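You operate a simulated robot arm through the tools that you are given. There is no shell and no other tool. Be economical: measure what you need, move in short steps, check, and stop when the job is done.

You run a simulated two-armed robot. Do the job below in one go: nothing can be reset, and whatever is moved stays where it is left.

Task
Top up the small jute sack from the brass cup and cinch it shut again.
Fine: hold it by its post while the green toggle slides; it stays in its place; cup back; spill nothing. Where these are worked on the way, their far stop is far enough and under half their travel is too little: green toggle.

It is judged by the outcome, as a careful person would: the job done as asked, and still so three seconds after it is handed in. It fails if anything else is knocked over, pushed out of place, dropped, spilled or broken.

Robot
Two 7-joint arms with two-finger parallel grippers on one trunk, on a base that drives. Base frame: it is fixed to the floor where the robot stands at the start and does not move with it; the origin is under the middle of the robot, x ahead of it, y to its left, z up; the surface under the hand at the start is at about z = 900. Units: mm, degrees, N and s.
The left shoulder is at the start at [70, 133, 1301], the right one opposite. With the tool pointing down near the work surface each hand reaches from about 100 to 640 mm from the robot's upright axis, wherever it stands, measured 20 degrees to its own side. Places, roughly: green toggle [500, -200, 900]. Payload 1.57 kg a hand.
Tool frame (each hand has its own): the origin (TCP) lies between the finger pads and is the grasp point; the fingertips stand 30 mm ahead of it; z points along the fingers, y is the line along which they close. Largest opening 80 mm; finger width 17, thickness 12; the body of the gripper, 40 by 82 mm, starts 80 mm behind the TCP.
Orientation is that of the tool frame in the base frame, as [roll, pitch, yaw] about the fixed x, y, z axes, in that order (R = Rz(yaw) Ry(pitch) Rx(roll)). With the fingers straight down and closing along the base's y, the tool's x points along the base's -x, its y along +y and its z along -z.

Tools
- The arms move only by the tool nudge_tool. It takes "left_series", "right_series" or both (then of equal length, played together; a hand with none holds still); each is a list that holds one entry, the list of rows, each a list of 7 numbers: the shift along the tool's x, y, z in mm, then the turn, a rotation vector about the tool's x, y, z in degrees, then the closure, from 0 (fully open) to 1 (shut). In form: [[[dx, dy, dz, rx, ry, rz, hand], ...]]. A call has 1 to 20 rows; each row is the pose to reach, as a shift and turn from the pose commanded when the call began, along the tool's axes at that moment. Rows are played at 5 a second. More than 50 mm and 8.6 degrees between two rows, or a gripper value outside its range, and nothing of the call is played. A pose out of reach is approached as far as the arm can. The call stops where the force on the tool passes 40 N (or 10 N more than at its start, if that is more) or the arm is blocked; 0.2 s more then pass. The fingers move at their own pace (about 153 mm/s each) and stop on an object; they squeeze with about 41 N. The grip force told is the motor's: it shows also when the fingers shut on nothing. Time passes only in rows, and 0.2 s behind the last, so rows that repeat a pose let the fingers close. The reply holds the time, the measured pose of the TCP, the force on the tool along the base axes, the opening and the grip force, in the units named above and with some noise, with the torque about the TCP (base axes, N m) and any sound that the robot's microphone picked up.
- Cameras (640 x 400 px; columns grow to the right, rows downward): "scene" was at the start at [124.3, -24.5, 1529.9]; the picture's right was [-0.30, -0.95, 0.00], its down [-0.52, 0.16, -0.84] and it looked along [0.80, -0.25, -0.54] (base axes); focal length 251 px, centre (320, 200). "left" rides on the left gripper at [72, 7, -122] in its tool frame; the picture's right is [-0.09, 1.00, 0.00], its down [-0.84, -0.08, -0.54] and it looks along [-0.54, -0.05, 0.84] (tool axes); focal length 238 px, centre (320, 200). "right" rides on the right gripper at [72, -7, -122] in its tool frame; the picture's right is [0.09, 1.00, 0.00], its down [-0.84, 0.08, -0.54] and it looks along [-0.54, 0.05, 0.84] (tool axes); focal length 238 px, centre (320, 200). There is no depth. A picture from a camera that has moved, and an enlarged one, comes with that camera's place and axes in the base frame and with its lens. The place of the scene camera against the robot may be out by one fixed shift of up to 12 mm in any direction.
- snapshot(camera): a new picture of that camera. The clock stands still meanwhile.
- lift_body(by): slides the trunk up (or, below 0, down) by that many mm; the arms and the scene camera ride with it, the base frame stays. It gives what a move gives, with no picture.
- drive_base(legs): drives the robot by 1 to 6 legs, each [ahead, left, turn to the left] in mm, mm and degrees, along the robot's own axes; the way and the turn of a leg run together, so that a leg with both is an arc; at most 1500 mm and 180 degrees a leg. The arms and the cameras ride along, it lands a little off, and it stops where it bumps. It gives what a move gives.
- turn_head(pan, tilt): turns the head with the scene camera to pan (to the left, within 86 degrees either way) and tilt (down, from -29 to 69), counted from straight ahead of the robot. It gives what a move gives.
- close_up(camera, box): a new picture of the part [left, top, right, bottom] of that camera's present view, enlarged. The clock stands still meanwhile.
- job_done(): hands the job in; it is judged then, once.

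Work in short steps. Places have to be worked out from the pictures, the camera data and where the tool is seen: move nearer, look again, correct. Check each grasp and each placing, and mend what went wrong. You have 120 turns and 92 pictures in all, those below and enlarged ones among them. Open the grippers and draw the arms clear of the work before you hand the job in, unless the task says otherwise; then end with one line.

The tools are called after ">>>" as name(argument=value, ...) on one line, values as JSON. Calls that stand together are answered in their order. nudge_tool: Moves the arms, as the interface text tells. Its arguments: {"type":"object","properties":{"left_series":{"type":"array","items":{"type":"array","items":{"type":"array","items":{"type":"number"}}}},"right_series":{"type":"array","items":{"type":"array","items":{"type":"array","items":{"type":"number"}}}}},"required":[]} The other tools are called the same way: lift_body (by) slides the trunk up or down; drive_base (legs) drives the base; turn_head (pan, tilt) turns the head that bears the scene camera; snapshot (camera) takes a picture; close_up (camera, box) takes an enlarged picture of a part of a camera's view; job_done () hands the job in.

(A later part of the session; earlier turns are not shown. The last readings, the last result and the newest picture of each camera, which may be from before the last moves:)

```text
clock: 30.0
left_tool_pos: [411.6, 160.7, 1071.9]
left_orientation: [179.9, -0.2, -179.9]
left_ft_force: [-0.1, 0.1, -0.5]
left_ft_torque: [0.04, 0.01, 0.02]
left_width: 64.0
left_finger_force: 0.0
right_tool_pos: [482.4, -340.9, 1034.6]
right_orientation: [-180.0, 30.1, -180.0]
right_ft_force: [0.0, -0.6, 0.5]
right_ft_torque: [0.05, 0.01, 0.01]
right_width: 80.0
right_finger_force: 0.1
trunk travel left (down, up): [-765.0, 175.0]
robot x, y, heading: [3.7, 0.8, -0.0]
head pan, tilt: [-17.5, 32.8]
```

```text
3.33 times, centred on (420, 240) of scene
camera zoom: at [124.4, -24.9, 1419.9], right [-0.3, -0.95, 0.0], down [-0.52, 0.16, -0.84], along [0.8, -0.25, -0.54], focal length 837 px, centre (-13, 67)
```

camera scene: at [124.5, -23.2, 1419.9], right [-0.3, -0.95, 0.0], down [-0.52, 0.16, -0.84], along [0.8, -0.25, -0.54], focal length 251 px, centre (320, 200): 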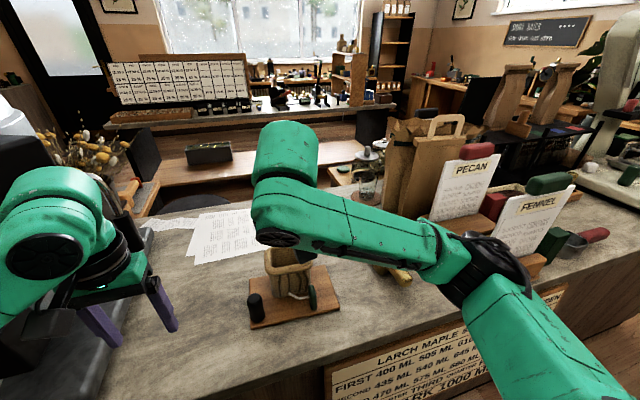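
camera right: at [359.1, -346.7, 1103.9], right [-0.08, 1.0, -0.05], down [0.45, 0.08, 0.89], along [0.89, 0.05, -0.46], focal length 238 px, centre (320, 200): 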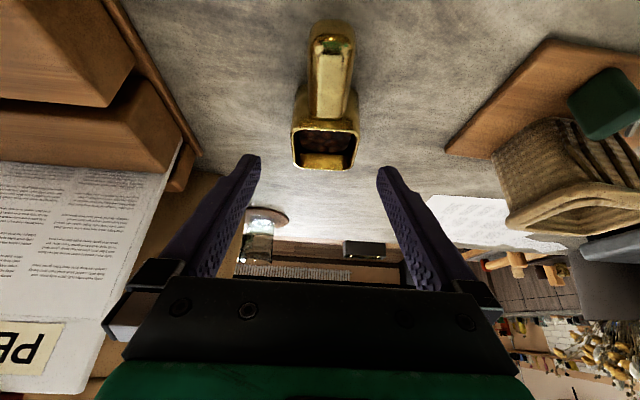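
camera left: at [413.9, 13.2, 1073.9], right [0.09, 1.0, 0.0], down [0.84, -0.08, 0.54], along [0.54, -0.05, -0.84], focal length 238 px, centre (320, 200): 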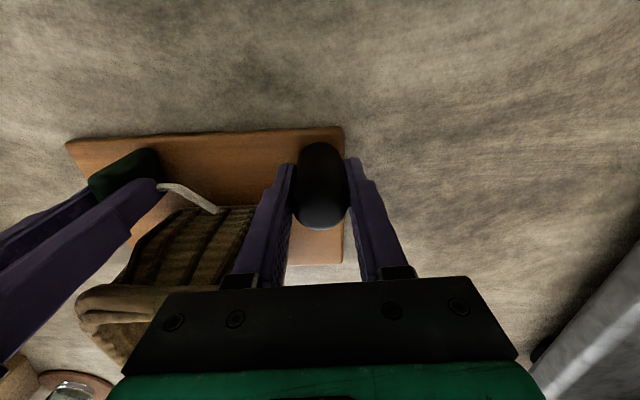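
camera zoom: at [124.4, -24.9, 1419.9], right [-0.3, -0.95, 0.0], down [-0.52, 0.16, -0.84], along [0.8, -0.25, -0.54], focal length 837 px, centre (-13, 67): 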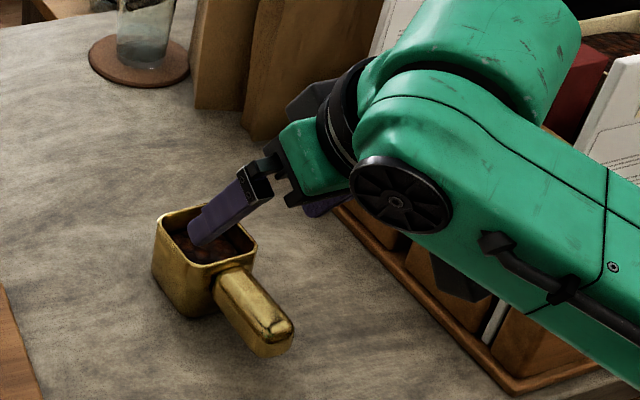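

The handle runs x 442–507 at y≈-337.5, about 30 wide and centred near z 940. I lower astride it at x≈477.

>>> nudge_tool(right_series=[[[17, 3.4, 26, 0, 0, 0, 0], [34, 3.4, 52, 0, 0, 0, 0], [43, 3.4, 66, 0, 0, 0, 0], [51, 3.4, 78, 0, 0, 0, 0]]])

>>> snapshot(camera="right")

>>> close_up(camera="scene", box=[340, 180, 500, 300])

```text
clock: 31.0
left_tool_pos: [413.6, 160.9, 1070.9]
left_orientation: [-180.0, 0.0, -179.9]
left_ft_force: [-0.8, 0.0, -1.5]
left_ft_torque: [-0.01, -0.01, -0.03]
left_width: 63.9
left_finger_force: 0.1
right_tool_pos: [480.9, -337.2, 942.4]
right_orientation: [180.0, 30.1, 180.0]
right_ft_force: [0.0, -0.6, 0.2]
right_ft_torque: [0.0, 0.0, 0.0]
right_width: 79.9
right_finger_force: 0.0
trunk travel left (down, up): [-765.0, 175.0]
robot x, y, heading: [0.8, 1.7, 0.1]
head pan, tilt: [-17.5, 32.8]
```

```text
57 pictures are left
camera right: at [356.9, -343.3, 1010.9], right [-0.08, 1.0, -0.05], down [0.45, 0.08, 0.89], along [0.89, 0.05, -0.46], focal length 238 px, centre (320, 200)
```

right: 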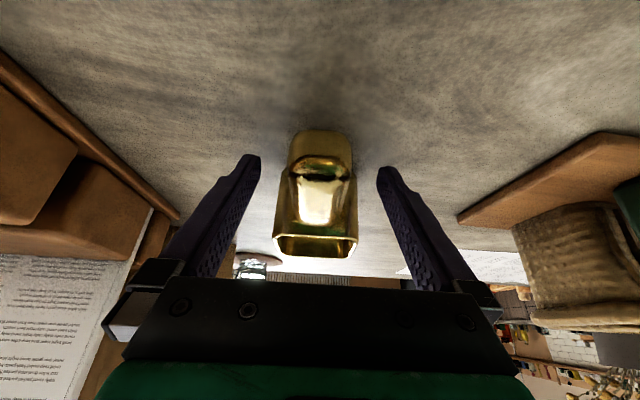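

```text
3.33 times, centred on (420, 240) of scene
camera zoom: at [124.4, -24.6, 1419.9], right [-0.3, -0.95, 0.0], down [-0.52, 0.16, -0.84], along [0.8, -0.25, -0.54], focal length 837 px, centre (-13, 67)
```

zoom: 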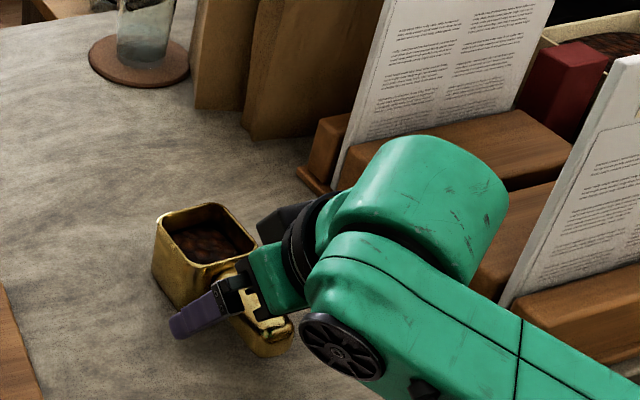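

The fingers straddle the handle, centred. I close and check the grip.

>>> nudge_tool(right_series=[[[0, 0, 0, 0, 0, 0, 1], [0, 0, 0, 0, 0, 0, 1], [0, 0, 0, 0, 0, 0, 1], [0, 0, 0, 0, 0, 0, 1]]])

```text
clock: 32.0
left_tool_pos: [412.8, 161.4, 1071.6]
left_orientation: [-180.0, -0.1, -179.9]
left_ft_force: [0.3, 0.2, 0.6]
left_ft_torque: [-0.02, 0.0, 0.0]
left_width: 64.0
left_finger_force: 0.1
right_tool_pos: [478.7, -335.6, 942.5]
right_orientation: [-179.9, 30.0, -179.9]
right_ft_force: [-0.5, 0.2, -0.1]
right_ft_torque: [-0.01, -0.01, 0.02]
right_width: 31.6
right_finger_force: 40.0
trunk travel left (down, up): [-765.0, 175.0]
robot x, y, heading: [-4.3, -0.1, -0.0]
head pan, tilt: [-17.5, 32.8]
```

Grip on the handle is 31.6 mm at 40 N. I lift slowly by 30 mm and look for tilt.

>>> nudge_tool(right_series=[[[-2.5, 0, -4.33, 0, 0, 0, 1], [-5, 0, -8.66, 0, 0, 0, 1], [-7.5, 0, -13, 0, 0, 0, 1], [-10, 0, -17.3, 0, 0, 0, 1], [-15, 0, -26, 0, 0, 0, 1]]])

>>> close_up(camera="scene", box=[340, 180, 500, 300])

>>> snapshot(camera="right")

```text
clock: 33.2
left_tool_pos: [413.7, 161.8, 1071.1]
left_orientation: [180.0, 0.1, -179.9]
left_ft_force: [-0.4, 0.4, 0.5]
left_ft_torque: [-0.03, 0.01, 0.0]
left_width: 63.9
left_finger_force: 0.0
right_tool_pos: [479.4, -335.0, 971.0]
right_orientation: [-179.9, 29.9, 180.0]
right_ft_force: [-0.9, -0.3, -1.5]
right_ft_torque: [0.0, 0.09, -0.01]
right_width: 31.6
right_finger_force: 40.2
trunk travel left (down, up): [-765.0, 175.0]
robot x, y, heading: [-0.2, 2.8, 0.3]
head pan, tilt: [-17.5, 32.8]
```

```text
3.33 times, centred on (420, 240) of scene
camera zoom: at [124.5, -24.6, 1419.9], right [-0.3, -0.95, 0.0], down [-0.52, 0.16, -0.84], along [0.8, -0.25, -0.54], focal length 837 px, centre (-13, 67)
```

zoom: 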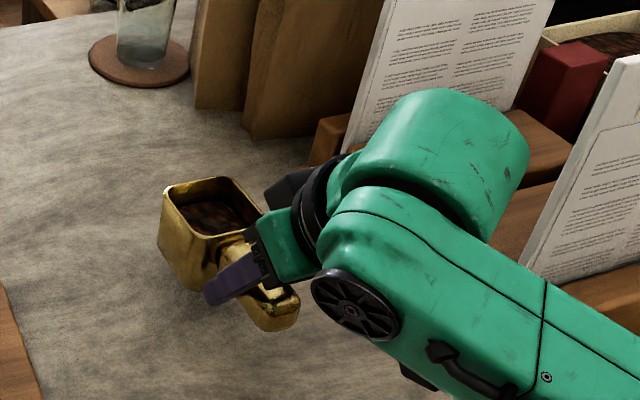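

```text
54 pictures are left
camera right: at [356.0, -342.5, 1040.6], right [-0.08, 1.0, -0.05], down [0.45, 0.08, 0.89], along [0.89, 0.05, -0.46], focal length 238 px, centre (320, 200)
```

right: 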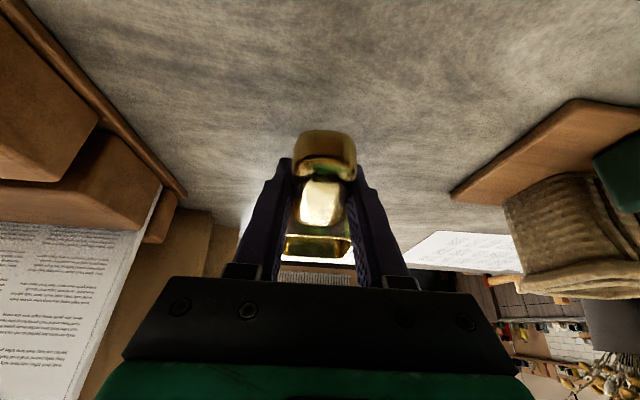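

The cup hangs level and is light (about 1.5 N). I raise it to z≈1110 and carry it level to the sack.

>>> nudge_tool(right_series=[[[-12, 0, -20, 0, 0, 0, 1], [-24, 0, -41, 0, 0, 0, 1], [-36, 0, -62, 0, 0, 0, 1], [-48, 0, -83, 0, 0, 0, 1], [-60, 0, -104, 0, 0, 0, 1], [-70, 10, -120, 0, 0, 0, 1], [-71, 30, -120, 0, 0, 0, 1], [-72, 52, -119, 0, 0, 0, 1], [-73, 76, -119, 0, 0, 0, 1], [-74, 100, -118, 0, 0, 0, 1], [-75, 124, -118, 0, 0, 0, 1], [-76, 148, -117, 0, 0, 0, 1], [-77, 172, -117, 0, 0, 0, 1], [-78, 196, -116, 0, 0, 0, 1], [-79, 220, -116, 0, 0, 0, 1], [-79, 242, -115, 0, 0, 0, 1], [-79, 260, -115, 0, 0, 0, 1], [-79, 272, -115, 0, 0, 0, 1]]])

>>> snapshot(camera="right")

>>> snapshot(camera="scene")

>>> snapshot(camera="left")

```text
clock: 37.0
left_tool_pos: [412.7, 162.8, 1069.6]
left_orientation: [-179.9, 0.0, -179.9]
left_ft_force: [0.1, -0.8, -0.3]
left_ft_torque: [0.05, 0.01, -0.01]
left_width: 64.0
left_finger_force: 0.1
right_tool_pos: [490.7, -63.9, 1113.0]
right_orientation: [179.9, 30.1, 180.0]
right_ft_force: [-1.0, -0.3, -2.2]
right_ft_torque: [0.0, 0.11, 0.0]
right_width: 31.8
right_finger_force: 40.0
trunk travel left (down, up): [-765.0, 175.0]
robot x, y, heading: [-2.1, -3.2, 0.0]
head pan, tilt: [-17.5, 32.8]
```

```text
53 pictures are left
camera right: at [367.5, -69.9, 1182.1], right [-0.08, 1.0, -0.05], down [0.45, 0.08, 0.89], along [0.89, 0.05, -0.46], focal length 238 px, centre (320, 200)
```

right: 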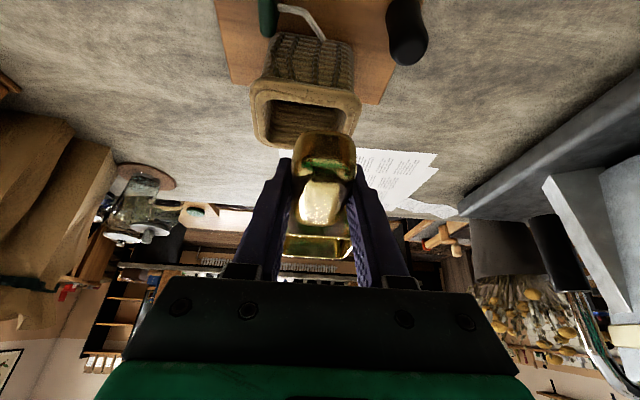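

```text
52 pictures are left
camera scene: at [124.7, -23.8, 1419.9], right [-0.3, -0.95, 0.0], down [-0.52, 0.16, -0.84], along [0.8, -0.25, -0.54], focal length 251 px, centre (320, 200)
```

scene: 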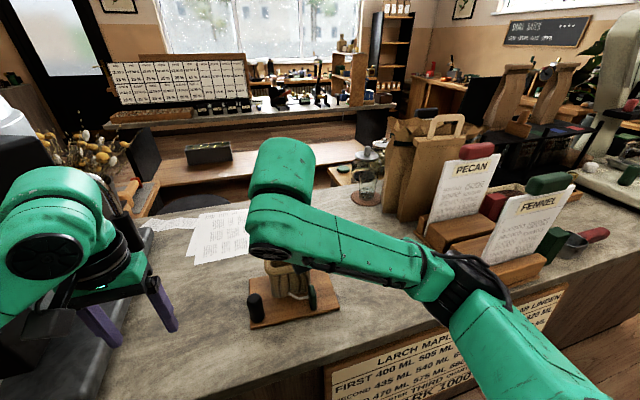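

```text
51 pictures are left
camera left: at [342.5, 167.8, 1192.7], right [0.09, 1.0, 0.0], down [0.84, -0.08, 0.54], along [0.54, -0.05, -0.84], focal length 238 px, centre (320, 200)
```

left: 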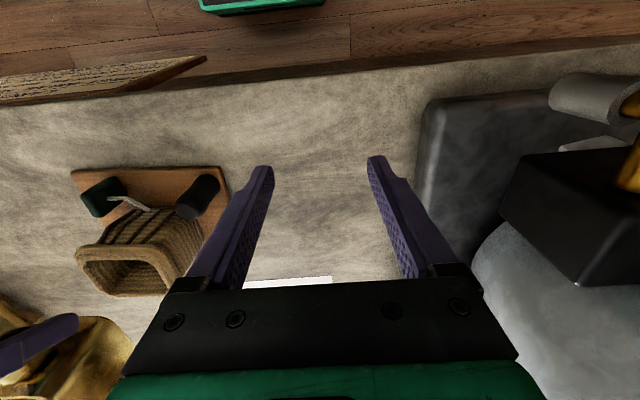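

The cup is steady above the sack, whose mouth centre I now put at [550,-78,998]. I shift 12 mm left and 22 mm down, so that the lip pours into the middle, and roll slowly to 64°.

>>> nudge_tool(right_series=[[[5.5, 6, 10, 0, 0, 0, 1], [11, 12, 19, 0, 0, 0, 1], [11, 12, 19, -5.2, 0, 3, 1], [11, 12, 19, -10.4, 0, 6, 1], [11, 12, 19, -15.6, 0, 9, 1], [11, 12, 19, -20.8, 0, 12, 1], [11, 12, 19, -26, 0, 15, 1], [11, 12, 19, -31.2, 0, 18, 1], [11, 12, 19, -36.4, 0, 21, 1], [11, 12, 19, -41.6, 0, 24, 1], [11, 12, 19, -46.8, 0, 27, 1], [11, 12, 19, -52, 0, 30, 1]]])

>>> snapshot(camera="scene")

>>> snapshot(camera="right")

>>> snapshot(camera="left")

```text
clock: 39.6
left_tool_pos: [414.0, 161.4, 1071.7]
left_orientation: [-179.9, 0.0, -179.9]
left_ft_force: [-0.3, 0.5, 0.7]
left_ft_torque: [-0.05, -0.01, 0.0]
left_width: 63.9
left_finger_force: 0.0
right_tool_pos: [490.6, -51.5, 1088.1]
right_orientation: [116.4, 14.4, 153.4]
right_ft_force: [1.2, -0.3, -1.5]
right_ft_torque: [-0.07, 0.07, 0.0]
right_width: 31.2
right_finger_force: 40.3
trunk travel left (down, up): [-765.0, 175.0]
robot x, y, heading: [-1.9, 2.7, 0.3]
head pan, tilt: [-17.5, 32.8]
```

```text
50 pictures are left
camera scene: at [124.4, -24.8, 1419.9], right [-0.3, -0.95, 0.0], down [-0.52, 0.16, -0.84], along [0.8, -0.25, -0.54], focal length 251 px, centre (320, 200)
```

scene: 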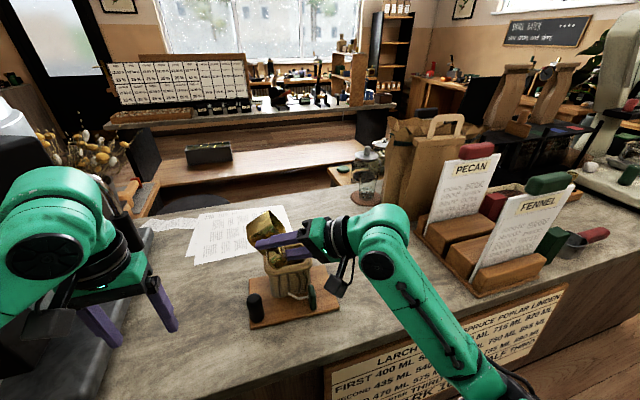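

```text
49 pictures are left
camera right: at [367.5, -115.9, 1117.7], right [-0.08, 0.54, 0.84], down [0.45, -0.73, 0.51], along [0.89, 0.42, -0.18], focal length 238 px, centre (320, 200)
```

right: 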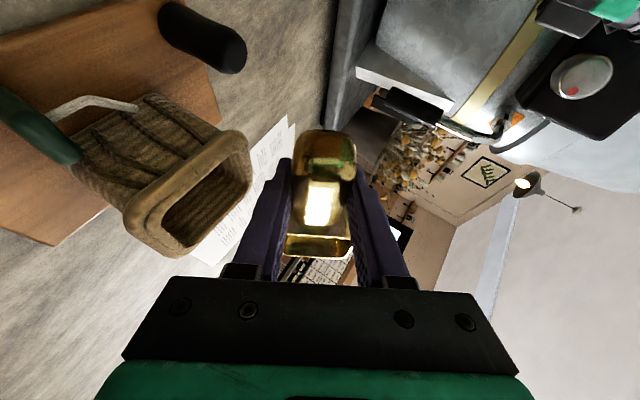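

```text
48 pictures are left
camera left: at [342.3, 167.0, 1192.9], right [0.09, 1.0, 0.0], down [0.84, -0.08, 0.54], along [0.54, -0.05, -0.84], focal length 238 px, centre (320, 200)
```

left: 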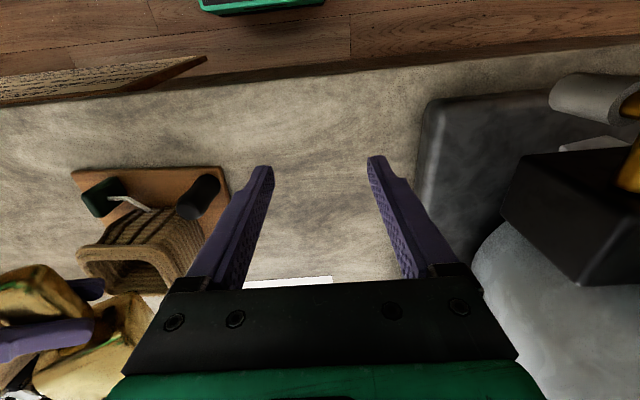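

>>> close_up(camera="scene", box=[230, 190, 350, 320])

```text
3.08 times, centred on (290, 255) of scene
camera zoom: at [124.4, -24.8, 1419.9], right [-0.3, -0.95, 0.0], down [-0.52, 0.16, -0.84], along [0.8, -0.25, -0.54], focal length 772 px, centre (412, 31)
```

zoom: 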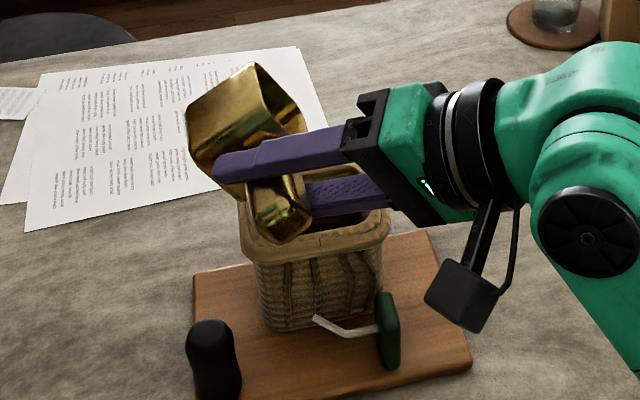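

At 60° nothing has left the cup and it is well placed. I roll on slowly to 84° and look.

>>> nudge_tool(right_series=[[[0, 0, 0, -3.46, 0, 2, 1], [0, 0, 0, -6.93, 0, 4, 1], [0, 0, 0, -10.4, 0, 6, 1], [0, 0, 0, -13.86, 0, 8, 1], [0, 0, 0, -17.3, 0, 10, 1], [0, 0, 0, -20.8, 0, 12, 1]]])

>>> close_up(camera="scene", box=[230, 190, 350, 320])

>>> snapshot(camera="right")

```text
clock: 41.0
left_tool_pos: [414.2, 161.5, 1071.0]
left_orientation: [179.9, 0.0, -179.9]
left_ft_force: [1.4, 0.4, 0.6]
left_ft_torque: [0.02, 0.01, -0.03]
left_width: 64.0
left_finger_force: 0.0
right_tool_pos: [490.0, -52.5, 1089.5]
right_orientation: [95.1, 2.9, 150.2]
right_ft_force: [0.0, 0.0, -1.7]
right_ft_torque: [-0.03, 0.07, 0.02]
right_width: 31.6
right_finger_force: 40.6
trunk travel left (down, up): [-765.0, 175.0]
robot x, y, heading: [-3.4, -1.8, -0.0]
head pan, tilt: [-17.5, 32.8]
```

```text
3.08 times, centred on (290, 255) of scene
camera zoom: at [124.5, -24.6, 1419.9], right [-0.3, -0.95, 0.0], down [-0.52, 0.16, -0.84], along [0.8, -0.25, -0.54], focal length 772 px, centre (412, 31)
```

zoom: 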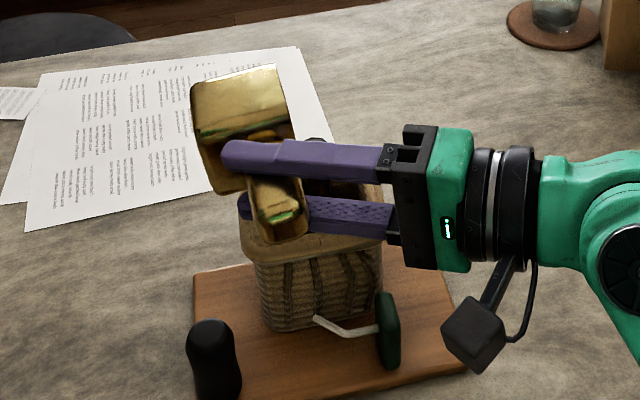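

```text
45 pictures are left
camera right: at [366.7, -122.2, 1088.9], right [-0.08, 0.15, 0.99], down [0.45, -0.88, 0.17], along [0.89, 0.46, 0.0], focal length 238 px, centre (320, 200)
```

right: 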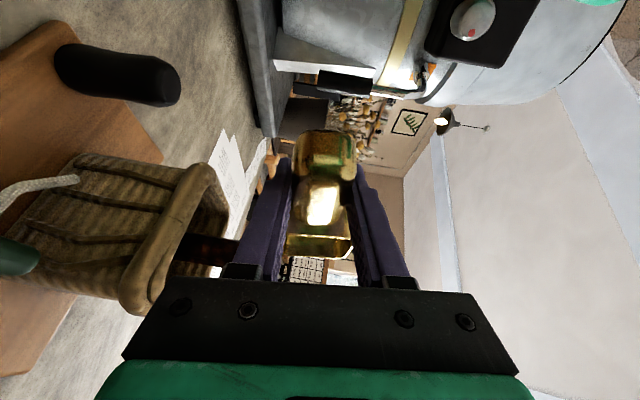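

At 84° a brown stream is falling, well inside the sack mouth. I let it run and roll on slowly.

>>> nudge_tool(right_series=[[[0, 0, 0, 0, 0, 0, 1], [0, 0, 0, 0, 0, 0, 1], [0, 0, 0, 0, 0, 0, 1], [0, 0, 0, -3.46, 0, 2, 1], [0, 0, 0, -6.93, 0, 4, 1], [0, 0, 0, -10.4, 0, 6, 1], [0, 0, 0, -13.86, 0, 8, 1], [0, 0, 0, -13.86, 0, 8, 1], [0, 0, 0, -13.86, 0, 8, 1]]])

>>> snapshot(camera="right")

>>> close_up(camera="scene", box=[230, 190, 350, 320])

```text
clock: 43.0
left_tool_pos: [412.8, 161.7, 1070.5]
left_orientation: [179.9, 0.0, -179.9]
left_ft_force: [-0.4, 0.4, -1.0]
left_ft_torque: [0.0, 0.0, 0.01]
left_width: 64.1
left_finger_force: 0.1
right_tool_pos: [490.3, -52.4, 1087.8]
right_orientation: [81.1, -5.0, 150.3]
right_ft_force: [-0.2, 0.7, -1.8]
right_ft_torque: [-0.03, 0.07, 0.0]
right_width: 31.5
right_finger_force: 40.1
trunk travel left (down, up): [-765.0, 175.0]
robot x, y, heading: [-3.3, -0.5, -0.1]
head pan, tilt: [-17.5, 32.8]
```

```text
44 pictures are left
camera right: at [367.1, -119.6, 1069.6], right [-0.08, -0.13, 0.99], down [0.45, -0.89, -0.08], along [0.89, 0.44, 0.13], focal length 238 px, centre (320, 200)
```

right: 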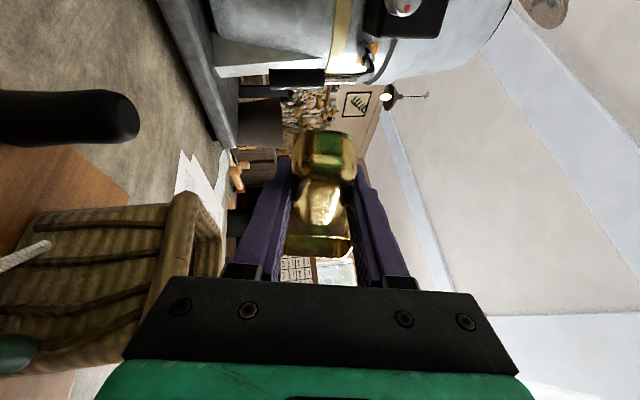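

```text
3.08 times, centred on (290, 255) of scene
camera zoom: at [124.6, -24.4, 1419.9], right [-0.3, -0.95, 0.0], down [-0.52, 0.16, -0.84], along [0.8, -0.25, -0.54], focal length 772 px, centre (412, 31)
```

zoom: 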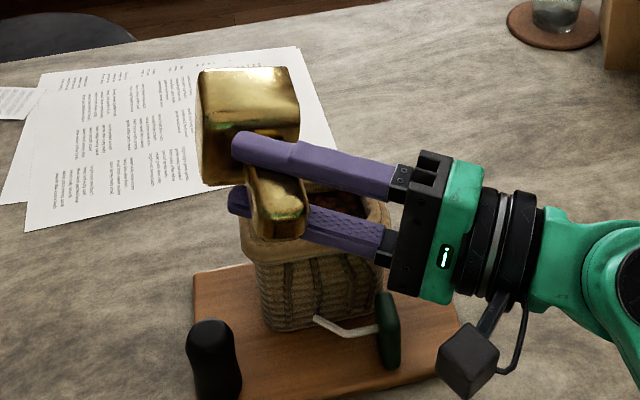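

The stream has stopped and beans show in the sack. I roll to about 122° to make sure the cup is empty, then wait a moment.

>>> nudge_tool(right_series=[[[0, 0, 0, -4.33, 0, 2.5, 1], [0, 0, 0, -8.66, 0, 5, 1], [0, 0, 0, -13, 0, 7.5, 1], [0, 0, 0, -17.3, 0, 10, 1], [0, 0, 0, -20.8, 0, 12, 1], [0, 0, 0, -20.8, 0, 12, 1], [0, 0, 0, -20.8, 0, 12, 1], [0, 0, 0, -20.8, 0, 12, 1]]])

>>> snapshot(camera="left")

>>> close_up(camera="scene", box=[230, 190, 350, 320])

```text
clock: 44.8
left_tool_pos: [414.6, 161.2, 1071.3]
left_orientation: [179.9, 0.0, -179.9]
left_ft_force: [0.4, -0.1, 0.2]
left_ft_torque: [-0.02, -0.01, 0.04]
left_width: 64.0
left_finger_force: 0.0
right_tool_pos: [489.5, -52.1, 1086.9]
right_orientation: [59.6, -16.2, 154.4]
right_ft_force: [0.7, -0.4, -2.6]
right_ft_torque: [-0.03, 0.07, 0.03]
right_width: 31.8
right_finger_force: 40.4
trunk travel left (down, up): [-765.0, 175.0]
robot x, y, heading: [1.3, 0.4, 0.0]
head pan, tilt: [-17.5, 32.8]
```

```text
42 pictures are left
camera left: at [342.5, 167.4, 1192.8], right [0.09, 1.0, 0.0], down [0.84, -0.08, 0.54], along [0.54, -0.05, -0.84], focal length 238 px, centre (320, 200)
```

left: 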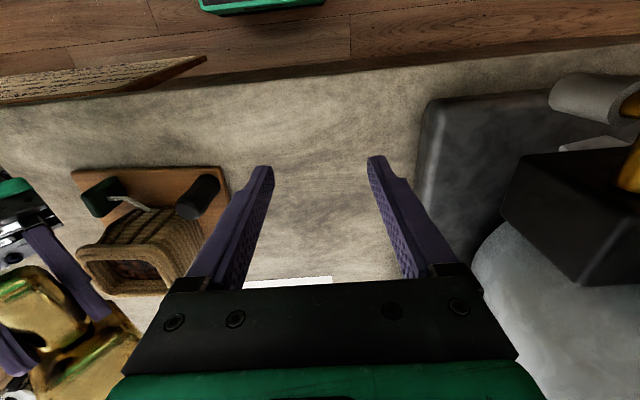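

```text
3.08 times, centred on (290, 255) of scene
camera zoom: at [124.6, -24.4, 1419.9], right [-0.3, -0.95, 0.0], down [-0.52, 0.16, -0.84], along [0.8, -0.25, -0.54], focal length 772 px, centre (412, 31)
```

zoom: 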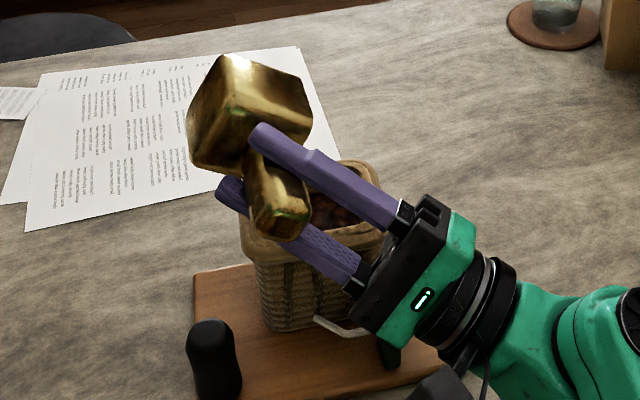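

Beans are in the sack and the counter is clean. I roll the cup back level in place.

>>> nudge_tool(right_series=[[[0, 0, 0, 6.716, 0, -3.875, 1], [0, 0, 0, 13.43, 0, -7.75, 1], [0, 0, 0, 20.15, 0, -11.625, 1], [0, 0, 0, 26.86, 0, -15.5, 1], [0, 0, 0, 33.58, 0, -19.375, 1], [0, 0, 0, 40.3, 0, -23.25, 1], [0, 0, 0, 47.01, 0, -27.125, 1], [0, 0, 0, 53.73, 0, -31, 1], [0, 0, 0, 60.44, 0, -34.875, 1], [0, 0, 0, 67.16, 0, -38.75, 1], [0, 0, 0, 73.88, 0, -42.625, 1], [0, 0, 0, 80.6, 0, -46.5, 1], [0, 0, 0, 87.3, 0, -50.375, 1], [0, 0, 0, 94.03, 0, -54.25, 1], [0, 0, 0, 100.74, 0, -58.125, 1], [0, 0, 0, 107.46, 0, -62, 1]]])

>>> snapshot(camera="right")

>>> snapshot(camera="left")

```text
clock: 48.2
left_tool_pos: [413.1, 161.3, 1071.2]
left_orientation: [-179.9, 0.0, -179.9]
left_ft_force: [-0.4, 0.2, 0.1]
left_ft_torque: [0.0, 0.03, 0.0]
left_width: 63.7
left_finger_force: 0.0
right_tool_pos: [490.3, -51.8, 1088.5]
right_orientation: [-179.8, 30.0, -180.0]
right_ft_force: [-0.2, -0.5, -1.2]
right_ft_torque: [0.0, 0.09, 0.02]
right_width: 31.8
right_finger_force: 40.4
trunk travel left (down, up): [-765.0, 175.0]
robot x, y, heading: [1.4, -1.0, 0.3]
head pan, tilt: [-17.5, 32.8]
```

```text
40 pictures are left
camera right: at [368.1, -57.7, 1158.5], right [-0.08, 1.0, -0.05], down [0.45, 0.08, 0.89], along [0.89, 0.05, -0.46], focal length 238 px, centre (320, 200)
```

right: 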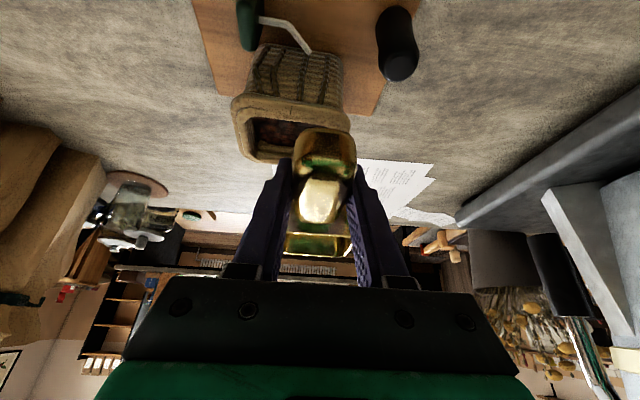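

```text
39 pictures are left
camera left: at [342.7, 168.3, 1192.5], right [0.09, 1.0, 0.0], down [0.84, -0.08, 0.54], along [0.54, -0.05, -0.84], focal length 238 px, centre (320, 200)
```

left: 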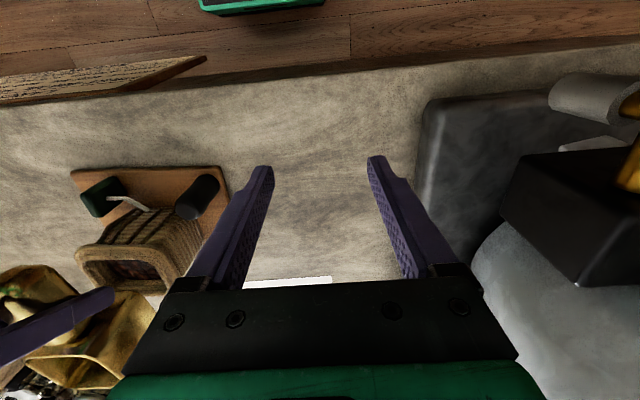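

Beans lie in the sack and the cup is level. I carry the cup back the same way to 25 mm above its old place and look.

>>> nudge_tool(right_series=[[[0, -15, 0, 0, 0, 0, 1], [1, -45, -0.5, 0, 0, 0, 1], [2, -80, -1, 0, 0, 0, 1], [3, -115, -1.5, 0, 0, 0, 1], [4, -150, -2, 0, 0, 0, 1], [5, -185, -3, 0, 0, 0, 1], [7, -220, -4, 0, 0, 0, 1], [8, -250, -5, 0, 0, 0, 1], [9.5, -275, -5.5, 0, 0, 0, 1], [9.5, -284, -5.5, 0, 0, 0, 1], [25, -284, 21, 0, 0, 0, 1], [40, -284, 47, 0, 0, 0, 1], [55, -284, 74, 0, 0, 0, 1], [70.5, -284, 100.3, 0, 0, 0, 1], [70.5, -284, 100.3, 0, 0, 0, 1]]])

>>> close_up(camera="scene", box=[220, 180, 500, 340])

```text
clock: 51.4
left_tool_pos: [413.1, 161.4, 1071.4]
left_orientation: [-180.0, 0.1, -179.9]
left_ft_force: [0.0, 0.4, -0.1]
left_ft_torque: [-0.02, -0.01, 0.07]
left_width: 64.0
left_finger_force: 0.0
right_tool_pos: [478.5, -336.4, 966.5]
right_orientation: [-179.9, 30.0, -179.9]
right_ft_force: [-0.9, 0.4, -1.6]
right_ft_torque: [0.0, 0.12, 0.0]
right_width: 31.5
right_finger_force: 40.2
trunk travel left (down, up): [-765.0, 175.0]
robot x, y, heading: [2.0, 1.1, 0.0]
head pan, tilt: [-17.5, 32.8]
```

```text
2.29 times, centred on (360, 260) of scene
camera zoom: at [124.6, -24.6, 1419.9], right [-0.3, -0.95, 0.0], down [-0.52, 0.16, -0.84], along [0.8, -0.25, -0.54], focal length 574 px, centre (229, 63)
```

zoom: 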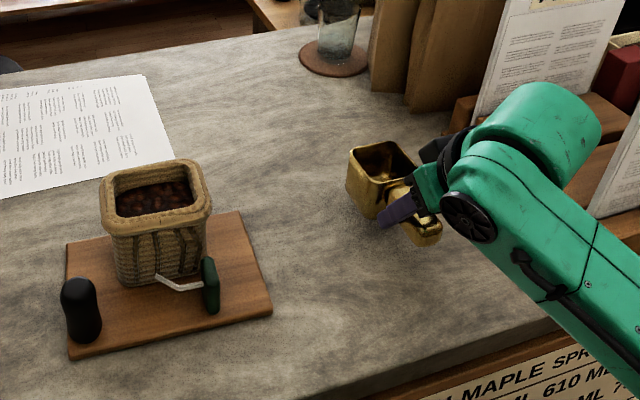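

The cup is empty, the sack is filled, and nothing is spilled. I lower the last 25 mm slowly onto the old spot.

>>> nudge_tool(right_series=[[[4, 0, 7, 0, 0, 0, 1], [8, 0, 14, 0, 0, 0, 1], [10, 0, 17.5, 0, 0, 0, 1], [11.5, 0, 20, 0, 0, 0, 1], [12.3, 0, 21.3, 0, 0, 0, 1], [12.3, 0, 21.3, 0, 0, 0, 1]]])

>>> close_up(camera="scene", box=[340, 180, 500, 300])

```text
clock: 52.8
left_tool_pos: [412.9, 161.5, 1071.4]
left_orientation: [-180.0, 0.0, -179.9]
left_ft_force: [-0.4, -0.5, -0.6]
left_ft_torque: [0.0, 0.0, 0.04]
left_width: 63.8
left_finger_force: 0.1
right_tool_pos: [479.0, -337.0, 944.3]
right_orientation: [-179.9, 30.3, -179.9]
right_ft_force: [3.4, -0.3, 5.0]
right_ft_torque: [0.02, -0.63, -0.07]
right_width: 31.9
right_finger_force: 40.4
trunk travel left (down, up): [-765.0, 175.0]
robot x, y, heading: [-4.6, 1.3, -0.2]
head pan, tilt: [-17.5, 32.8]
```

```text
3.33 times, centred on (420, 240) of scene
camera zoom: at [123.9, -24.2, 1420.0], right [-0.3, -0.95, 0.0], down [-0.52, 0.16, -0.84], along [0.8, -0.25, -0.54], focal length 837 px, centre (-13, 67)
```

zoom: 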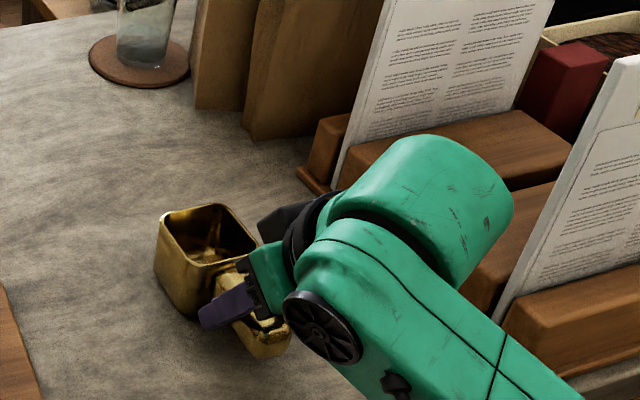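

The cup touches down (5 N). I open the hand and lift straight up, clear of it.

>>> nudge_tool(right_series=[[[0, 0, 0, 0, 0, 0, 0.6], [0, 0, 0, 0, 0, 0, 0.2], [0, 0, 0, 0, 0, 0, 0], [0, 0, 0, 0, 0, 0, 0], [-10, 0, -17, 0, 0, 0, 0], [-30, 0, -52, 0, 0, 0, 0], [-52, 0, -90, 0, 0, 0, 0], [-70, 0, -121, 0, 0, 0, 0]]])

>>> close_up(camera="scene", box=[340, 180, 500, 300])

>>> snapshot(camera="right")

```text
clock: 54.6
left_tool_pos: [412.7, 161.3, 1071.5]
left_orientation: [180.0, 0.0, -180.0]
left_ft_force: [-0.9, 0.4, -0.7]
left_ft_torque: [0.01, -0.01, 0.04]
left_width: 63.9
left_finger_force: 0.0
right_tool_pos: [476.9, -335.1, 1083.4]
right_orientation: [180.0, 29.9, 179.9]
right_ft_force: [-0.4, 0.1, 0.9]
right_ft_torque: [0.0, -0.01, -0.01]
right_width: 80.1
right_finger_force: 0.1
trunk travel left (down, up): [-765.0, 175.0]
robot x, y, heading: [2.1, -1.0, -0.0]
head pan, tilt: [-17.5, 32.8]
```

```text
3.33 times, centred on (420, 240) of scene
camera zoom: at [124.1, -24.1, 1419.9], right [-0.3, -0.95, 0.0], down [-0.52, 0.16, -0.84], along [0.8, -0.25, -0.54], focal length 837 px, centre (-13, 67)
```

zoom: 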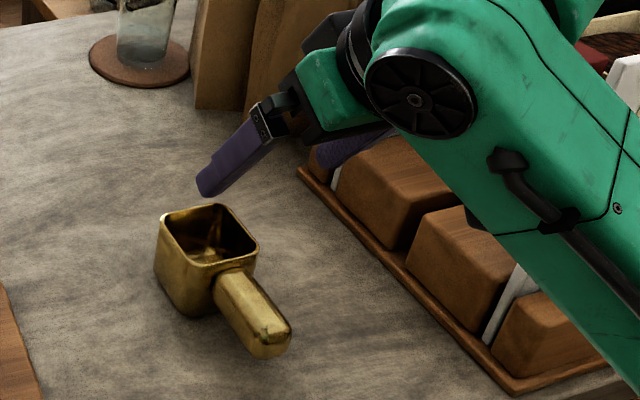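

```text
35 pictures are left
camera right: at [354.3, -342.5, 1153.2], right [-0.08, 1.0, -0.05], down [0.45, 0.08, 0.89], along [0.89, 0.05, -0.46], focal length 238 px, centre (320, 200)
```

right: 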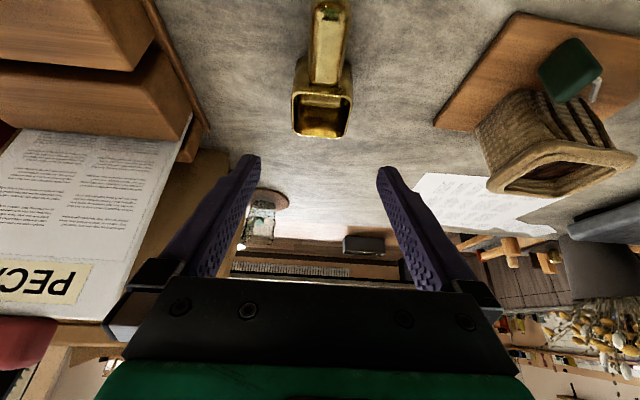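

The cup is back on its spot, empty. Next the left hand returns to the post and grips it, while the right hand turns straight down again.

>>> nudge_tool(left_series=[[[-25, -40, 0, 0, 0, 0, 0.2], [-50, -80, 0, 0, 0, 0, 0.2], [-60, -120, 10, 0, 0, 0, 0.2], [-70, -155, 30, 0, 0, 0, 0.2], [-70, -155, 70, 0, 0, 0, 0.2], [-70, -155, 100, 0, 0, 0, 0.2], [-70, -155, 118, 0, 0, 0, 0.2], [-70, -155, 118, 0, 0, 0, 0.2]]], right_series=[[[0, 0, 0, 0, 6, 0, 0], [0, 0, 0, 0, 12, 0, 0], [0, 0, 0, 0, 18, 0, 0], [0, 0, 0, 0, 24, 0, 0], [0, 0, 0, 0, 30, 0, 0.2], [0, 0, 0, 0, 30, 0, 0.4], [0, 0, 0, 0, 30, 0, 0.4], [0, 0, 0, 0, 30, 0, 0.4]]])

>>> snapshot(camera="left")

>>> snapshot(camera="right")

```text
clock: 56.4
left_tool_pos: [485.9, 4.8, 954.6]
left_orientation: [-180.0, 0.0, -179.9]
left_ft_force: [1.1, -0.1, -0.4]
left_ft_torque: [0.0, 0.02, 0.02]
left_width: 64.1
left_finger_force: 0.1
right_tool_pos: [478.8, -335.2, 1082.4]
right_orientation: [180.0, 0.0, -180.0]
right_ft_force: [0.0, -0.5, 0.2]
right_ft_torque: [0.04, 0.01, 0.0]
right_width: 47.9
right_finger_force: 0.0
trunk travel left (down, up): [-765.0, 175.0]
robot x, y, heading: [-1.1, -2.4, -0.1]
head pan, tilt: [-17.5, 32.8]
```

```text
34 pictures are left
camera left: at [414.0, 10.9, 1075.5], right [0.09, 1.0, 0.0], down [0.84, -0.08, 0.54], along [0.54, -0.05, -0.84], focal length 238 px, centre (320, 200)
```

left: 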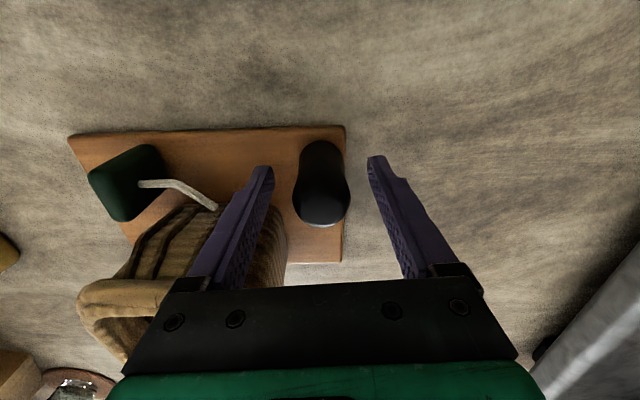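

```text
33 pictures are left
camera right: at [407.5, -342.2, 1204.0], right [-0.09, 1.0, 0.0], down [0.84, 0.08, 0.54], along [0.54, 0.05, -0.84], focal length 238 px, centre (320, 200)
```

right: 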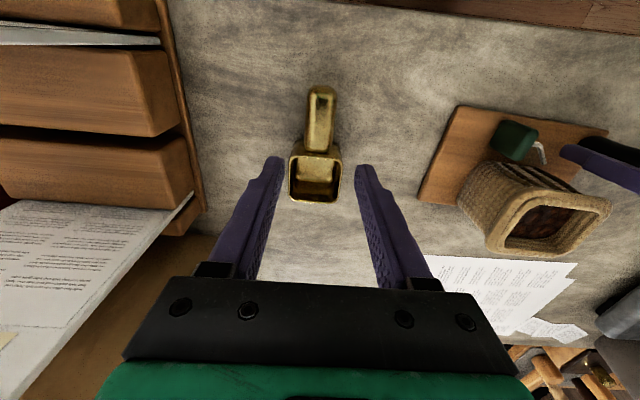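

The post is centred between the left fingers; I close on it and bring the right hand above the toggle.

>>> nudge_tool(left_series=[[[0, 0, 0, 0, 0, 0, 1], [0, 0, 0, 0, 0, 0, 1], [0, 0, 0, 0, 0, 0, 1], [0, 0, 0, 0, 0, 0, 1], [0, 0, 0, 0, 0, 0, 1], [0, 0, 0, 0, 0, 0, 1], [0, 0, 0, 0, 0, 0, 1], [0, 0, 0, 0, 0, 0, 1]]], right_series=[[[0, 40, 0, 0, 0, 0, 0.4], [0, 80, 0, 0, 0, 0, 0.4], [0, 120, 0, 0, 0, 0, 0.4], [0, 160, 0, 0, 0, 0, 0.4], [0, 200, 0, 0, 0, 0, 0.4], [0, 221, 0, 0, 0, 0, 0.4], [0, 221, 40, 0, 0, 0, 0.4], [0, 221, 75, 0, 0, 0, 0.4]]])

>>> snapshot(camera="right")

```text
clock: 58.2
left_tool_pos: [485.5, 5.5, 953.3]
left_orientation: [-180.0, 0.0, -179.9]
left_ft_force: [0.1, 0.3, 0.1]
left_ft_torque: [0.25, -0.12, -0.03]
left_width: 31.0
left_finger_force: 39.8
right_tool_pos: [479.9, -113.5, 1007.4]
right_orientation: [180.0, 0.2, 179.9]
right_ft_force: [0.0, -0.2, -0.4]
right_ft_torque: [0.0, -0.01, 0.0]
right_width: 47.9
right_finger_force: 0.1
trunk travel left (down, up): [-765.0, 175.0]
robot x, y, heading: [1.9, 1.5, 0.0]
head pan, tilt: [-17.5, 32.8]
```

```text
32 pictures are left
camera right: at [408.6, -119.2, 1129.9], right [-0.09, 1.0, 0.0], down [0.84, 0.08, 0.54], along [0.54, 0.05, -0.84], focal length 238 px, centre (320, 200)
```

right: 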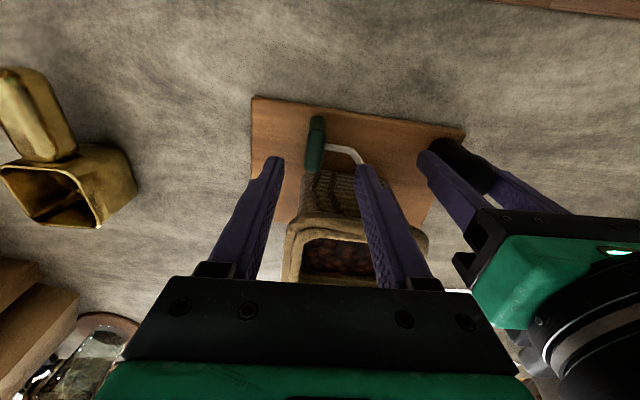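

The right hand is lined up with the toggle and there is space beside the left gripper. I lower to the former grip height and close.

>>> nudge_tool(right_series=[[[0, -1, 12, 0, 0, 0, 0.4], [0, -1, 24, 0, 0, 0, 0.4], [0, -1, 35, 0, 0, 0, 0.4], [0, -1, 35, 0, 0, 0, 1], [0, -1, 35, 0, 0, 0, 1], [0, -1, 35, 0, 0, 0, 1]]])

>>> snapshot(camera="right")

```text
clock: 59.6
left_tool_pos: [484.6, 5.3, 954.1]
left_orientation: [-179.9, -0.1, -179.8]
left_ft_force: [-3.4, 12.6, 4.4]
left_ft_torque: [-0.94, -0.01, 0.09]
left_width: 31.3
left_finger_force: 40.3
right_tool_pos: [478.6, -114.7, 971.5]
right_orientation: [-179.8, 0.0, 179.8]
right_ft_force: [3.4, -13.0, -1.7]
right_ft_torque: [-0.16, -0.19, -0.58]
right_width: 14.0
right_finger_force: 30.0
trunk travel left (down, up): [-765.0, 175.0]
robot x, y, heading: [0.6, 2.0, -0.1]
head pan, tilt: [-17.5, 32.8]
```

```text
31 pictures are left
camera right: at [407.3, -121.4, 1093.1], right [-0.09, 1.0, 0.0], down [0.84, 0.08, 0.54], along [0.54, 0.05, -0.84], focal length 238 px, centre (320, 200)
```

right: 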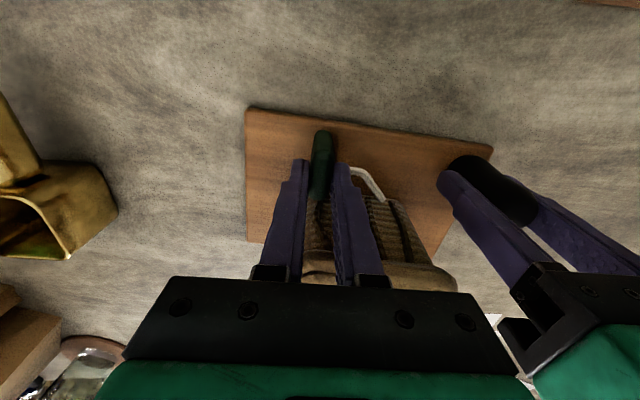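

Toggle gripped, 13 N against the inner stop. I slide it outward in steps, first 45 mm.

>>> nudge_tool(right_series=[[[0, -3, 0, 0, 0, 0, 1], [0, -7, 0, 0, 0, 0, 1], [0, -11, 0, 0, 0, 0, 1], [0, -15, 0, 0, 0, 0, 1], [0, -19, 0, 0, 0, 0, 1], [0, -23, 0, 0, 0, 0, 1], [0, -27, 0, 0, 0, 0, 1], [0, -31, 0, 0, 0, 0, 1], [0, -35, 0, 0, 0, 0, 1], [0, -39, 0, 0, 0, 0, 1], [0, -42, 0, 0, 0, 0, 1], [0, -45, 0, 0, 0, 0, 1]]])

>>> snapshot(camera="right")

```text
clock: 62.2
left_tool_pos: [485.3, 5.7, 954.6]
left_orientation: [-179.9, -0.1, -179.8]
left_ft_force: [-0.3, -1.9, 4.4]
left_ft_torque: [-0.84, -0.09, 0.45]
left_width: 31.3
left_finger_force: 39.6
right_tool_pos: [479.3, -160.9, 971.7]
right_orientation: [-179.9, 0.0, -180.0]
right_ft_force: [0.7, 3.7, -4.2]
right_ft_torque: [0.05, 0.16, -0.46]
right_width: 13.5
right_finger_force: 30.0
trunk travel left (down, up): [-765.0, 175.0]
robot x, y, heading: [0.9, 0.4, -0.3]
head pan, tilt: [-17.5, 32.8]
```

```text
30 pictures are left
camera right: at [407.9, -167.5, 1093.5], right [-0.09, 1.0, 0.0], down [0.84, 0.08, 0.54], along [0.54, 0.05, -0.84], focal length 238 px, centre (320, 200)
```

right: 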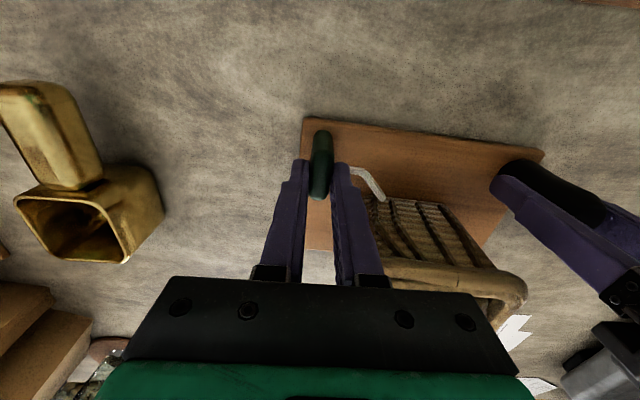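

It slides easily and is nearly out. I go on in 2 mm steps until the stop is felt.

>>> nudge_tool(right_series=[[[0, -2, 0, 0, 0, 0, 1], [0, -4, 0, 0, 0, 0, 1], [0, -6, 0, 0, 0, 0, 1], [0, -8, 0, 0, 0, 0, 1], [0, -8, 0, 0, 0, 0, 1]]])

>>> close_up(camera="right", box=[220, 80, 460, 230])

```text
clock: 63.4
left_tool_pos: [486.8, 3.9, 953.1]
left_orientation: [-179.9, 0.0, 180.0]
left_ft_force: [-2.3, -2.1, 6.5]
left_ft_torque: [-0.88, -0.01, 0.03]
left_width: 31.0
left_finger_force: 40.3
right_tool_pos: [479.5, -169.1, 971.5]
right_orientation: [180.0, 0.0, -180.0]
right_ft_force: [2.1, 1.3, -4.4]
right_ft_torque: [0.0, -0.14, -0.51]
right_width: 13.1
right_finger_force: 30.0
trunk travel left (down, up): [-765.0, 175.0]
robot x, y, heading: [-1.7, -2.3, -0.1]
head pan, tilt: [-17.5, 32.8]
```

```text
2.67 times, centred on (340, 155) of right
camera zoom: at [407.8, -176.2, 1093.5], right [-0.09, 1.0, 0.0], down [0.84, 0.08, 0.54], along [0.54, 0.05, -0.84], focal length 636 px, centre (267, 320)
```

zoom: 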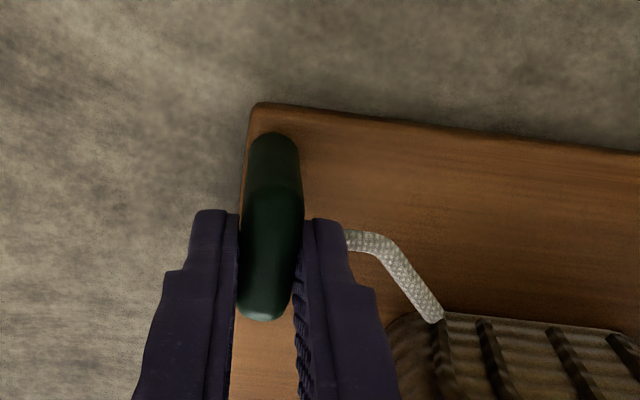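

The toggle is about where it began, without stop force yet. A few mm more.

>>> nudge_tool(right_series=[[[0, -1, 0, 0, 0, 0, 1], [0, -2, 0, 0, 0, 0, 1], [0, -3, 0, 0, 0, 0, 1], [0, -4, 0, 0, 0, 0, 1], [0, -5, 0, 0, 0, 0, 1], [0, -5, 0, 0, 0, 0, 1]]])

>>> close_up(camera="right", box=[220, 80, 460, 230])

```text
clock: 64.8
left_tool_pos: [484.5, 3.4, 955.3]
left_orientation: [-179.8, 0.0, 179.8]
left_ft_force: [-2.4, -25.0, 0.0]
left_ft_torque: [0.66, -0.1, 0.09]
left_width: 31.0
left_finger_force: 40.4
right_tool_pos: [479.7, -172.7, 972.2]
right_orientation: [179.7, 0.1, -179.9]
right_ft_force: [2.5, 26.4, -0.2]
right_ft_torque: [-0.08, 0.03, -0.53]
right_width: 13.3
right_finger_force: 30.7
trunk travel left (down, up): [-765.0, 175.0]
robot x, y, heading: [-2.8, -1.4, -0.1]
head pan, tilt: [-17.5, 32.8]
```

```text
2.67 times, centred on (340, 155) of right
camera zoom: at [407.5, -180.0, 1093.9], right [-0.09, 1.0, 0.0], down [0.84, 0.08, 0.54], along [0.54, 0.05, -0.84], focal length 636 px, centre (267, 320)
```

zoom: 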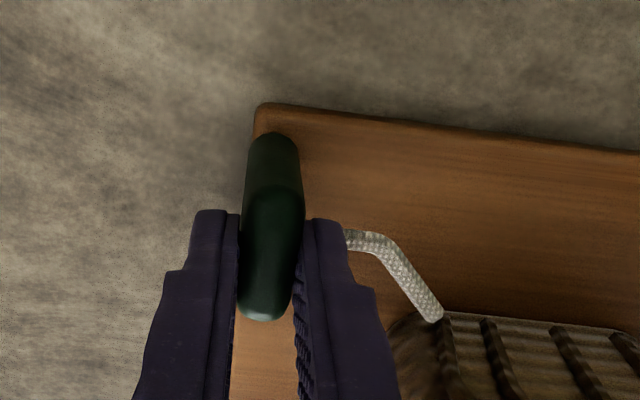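

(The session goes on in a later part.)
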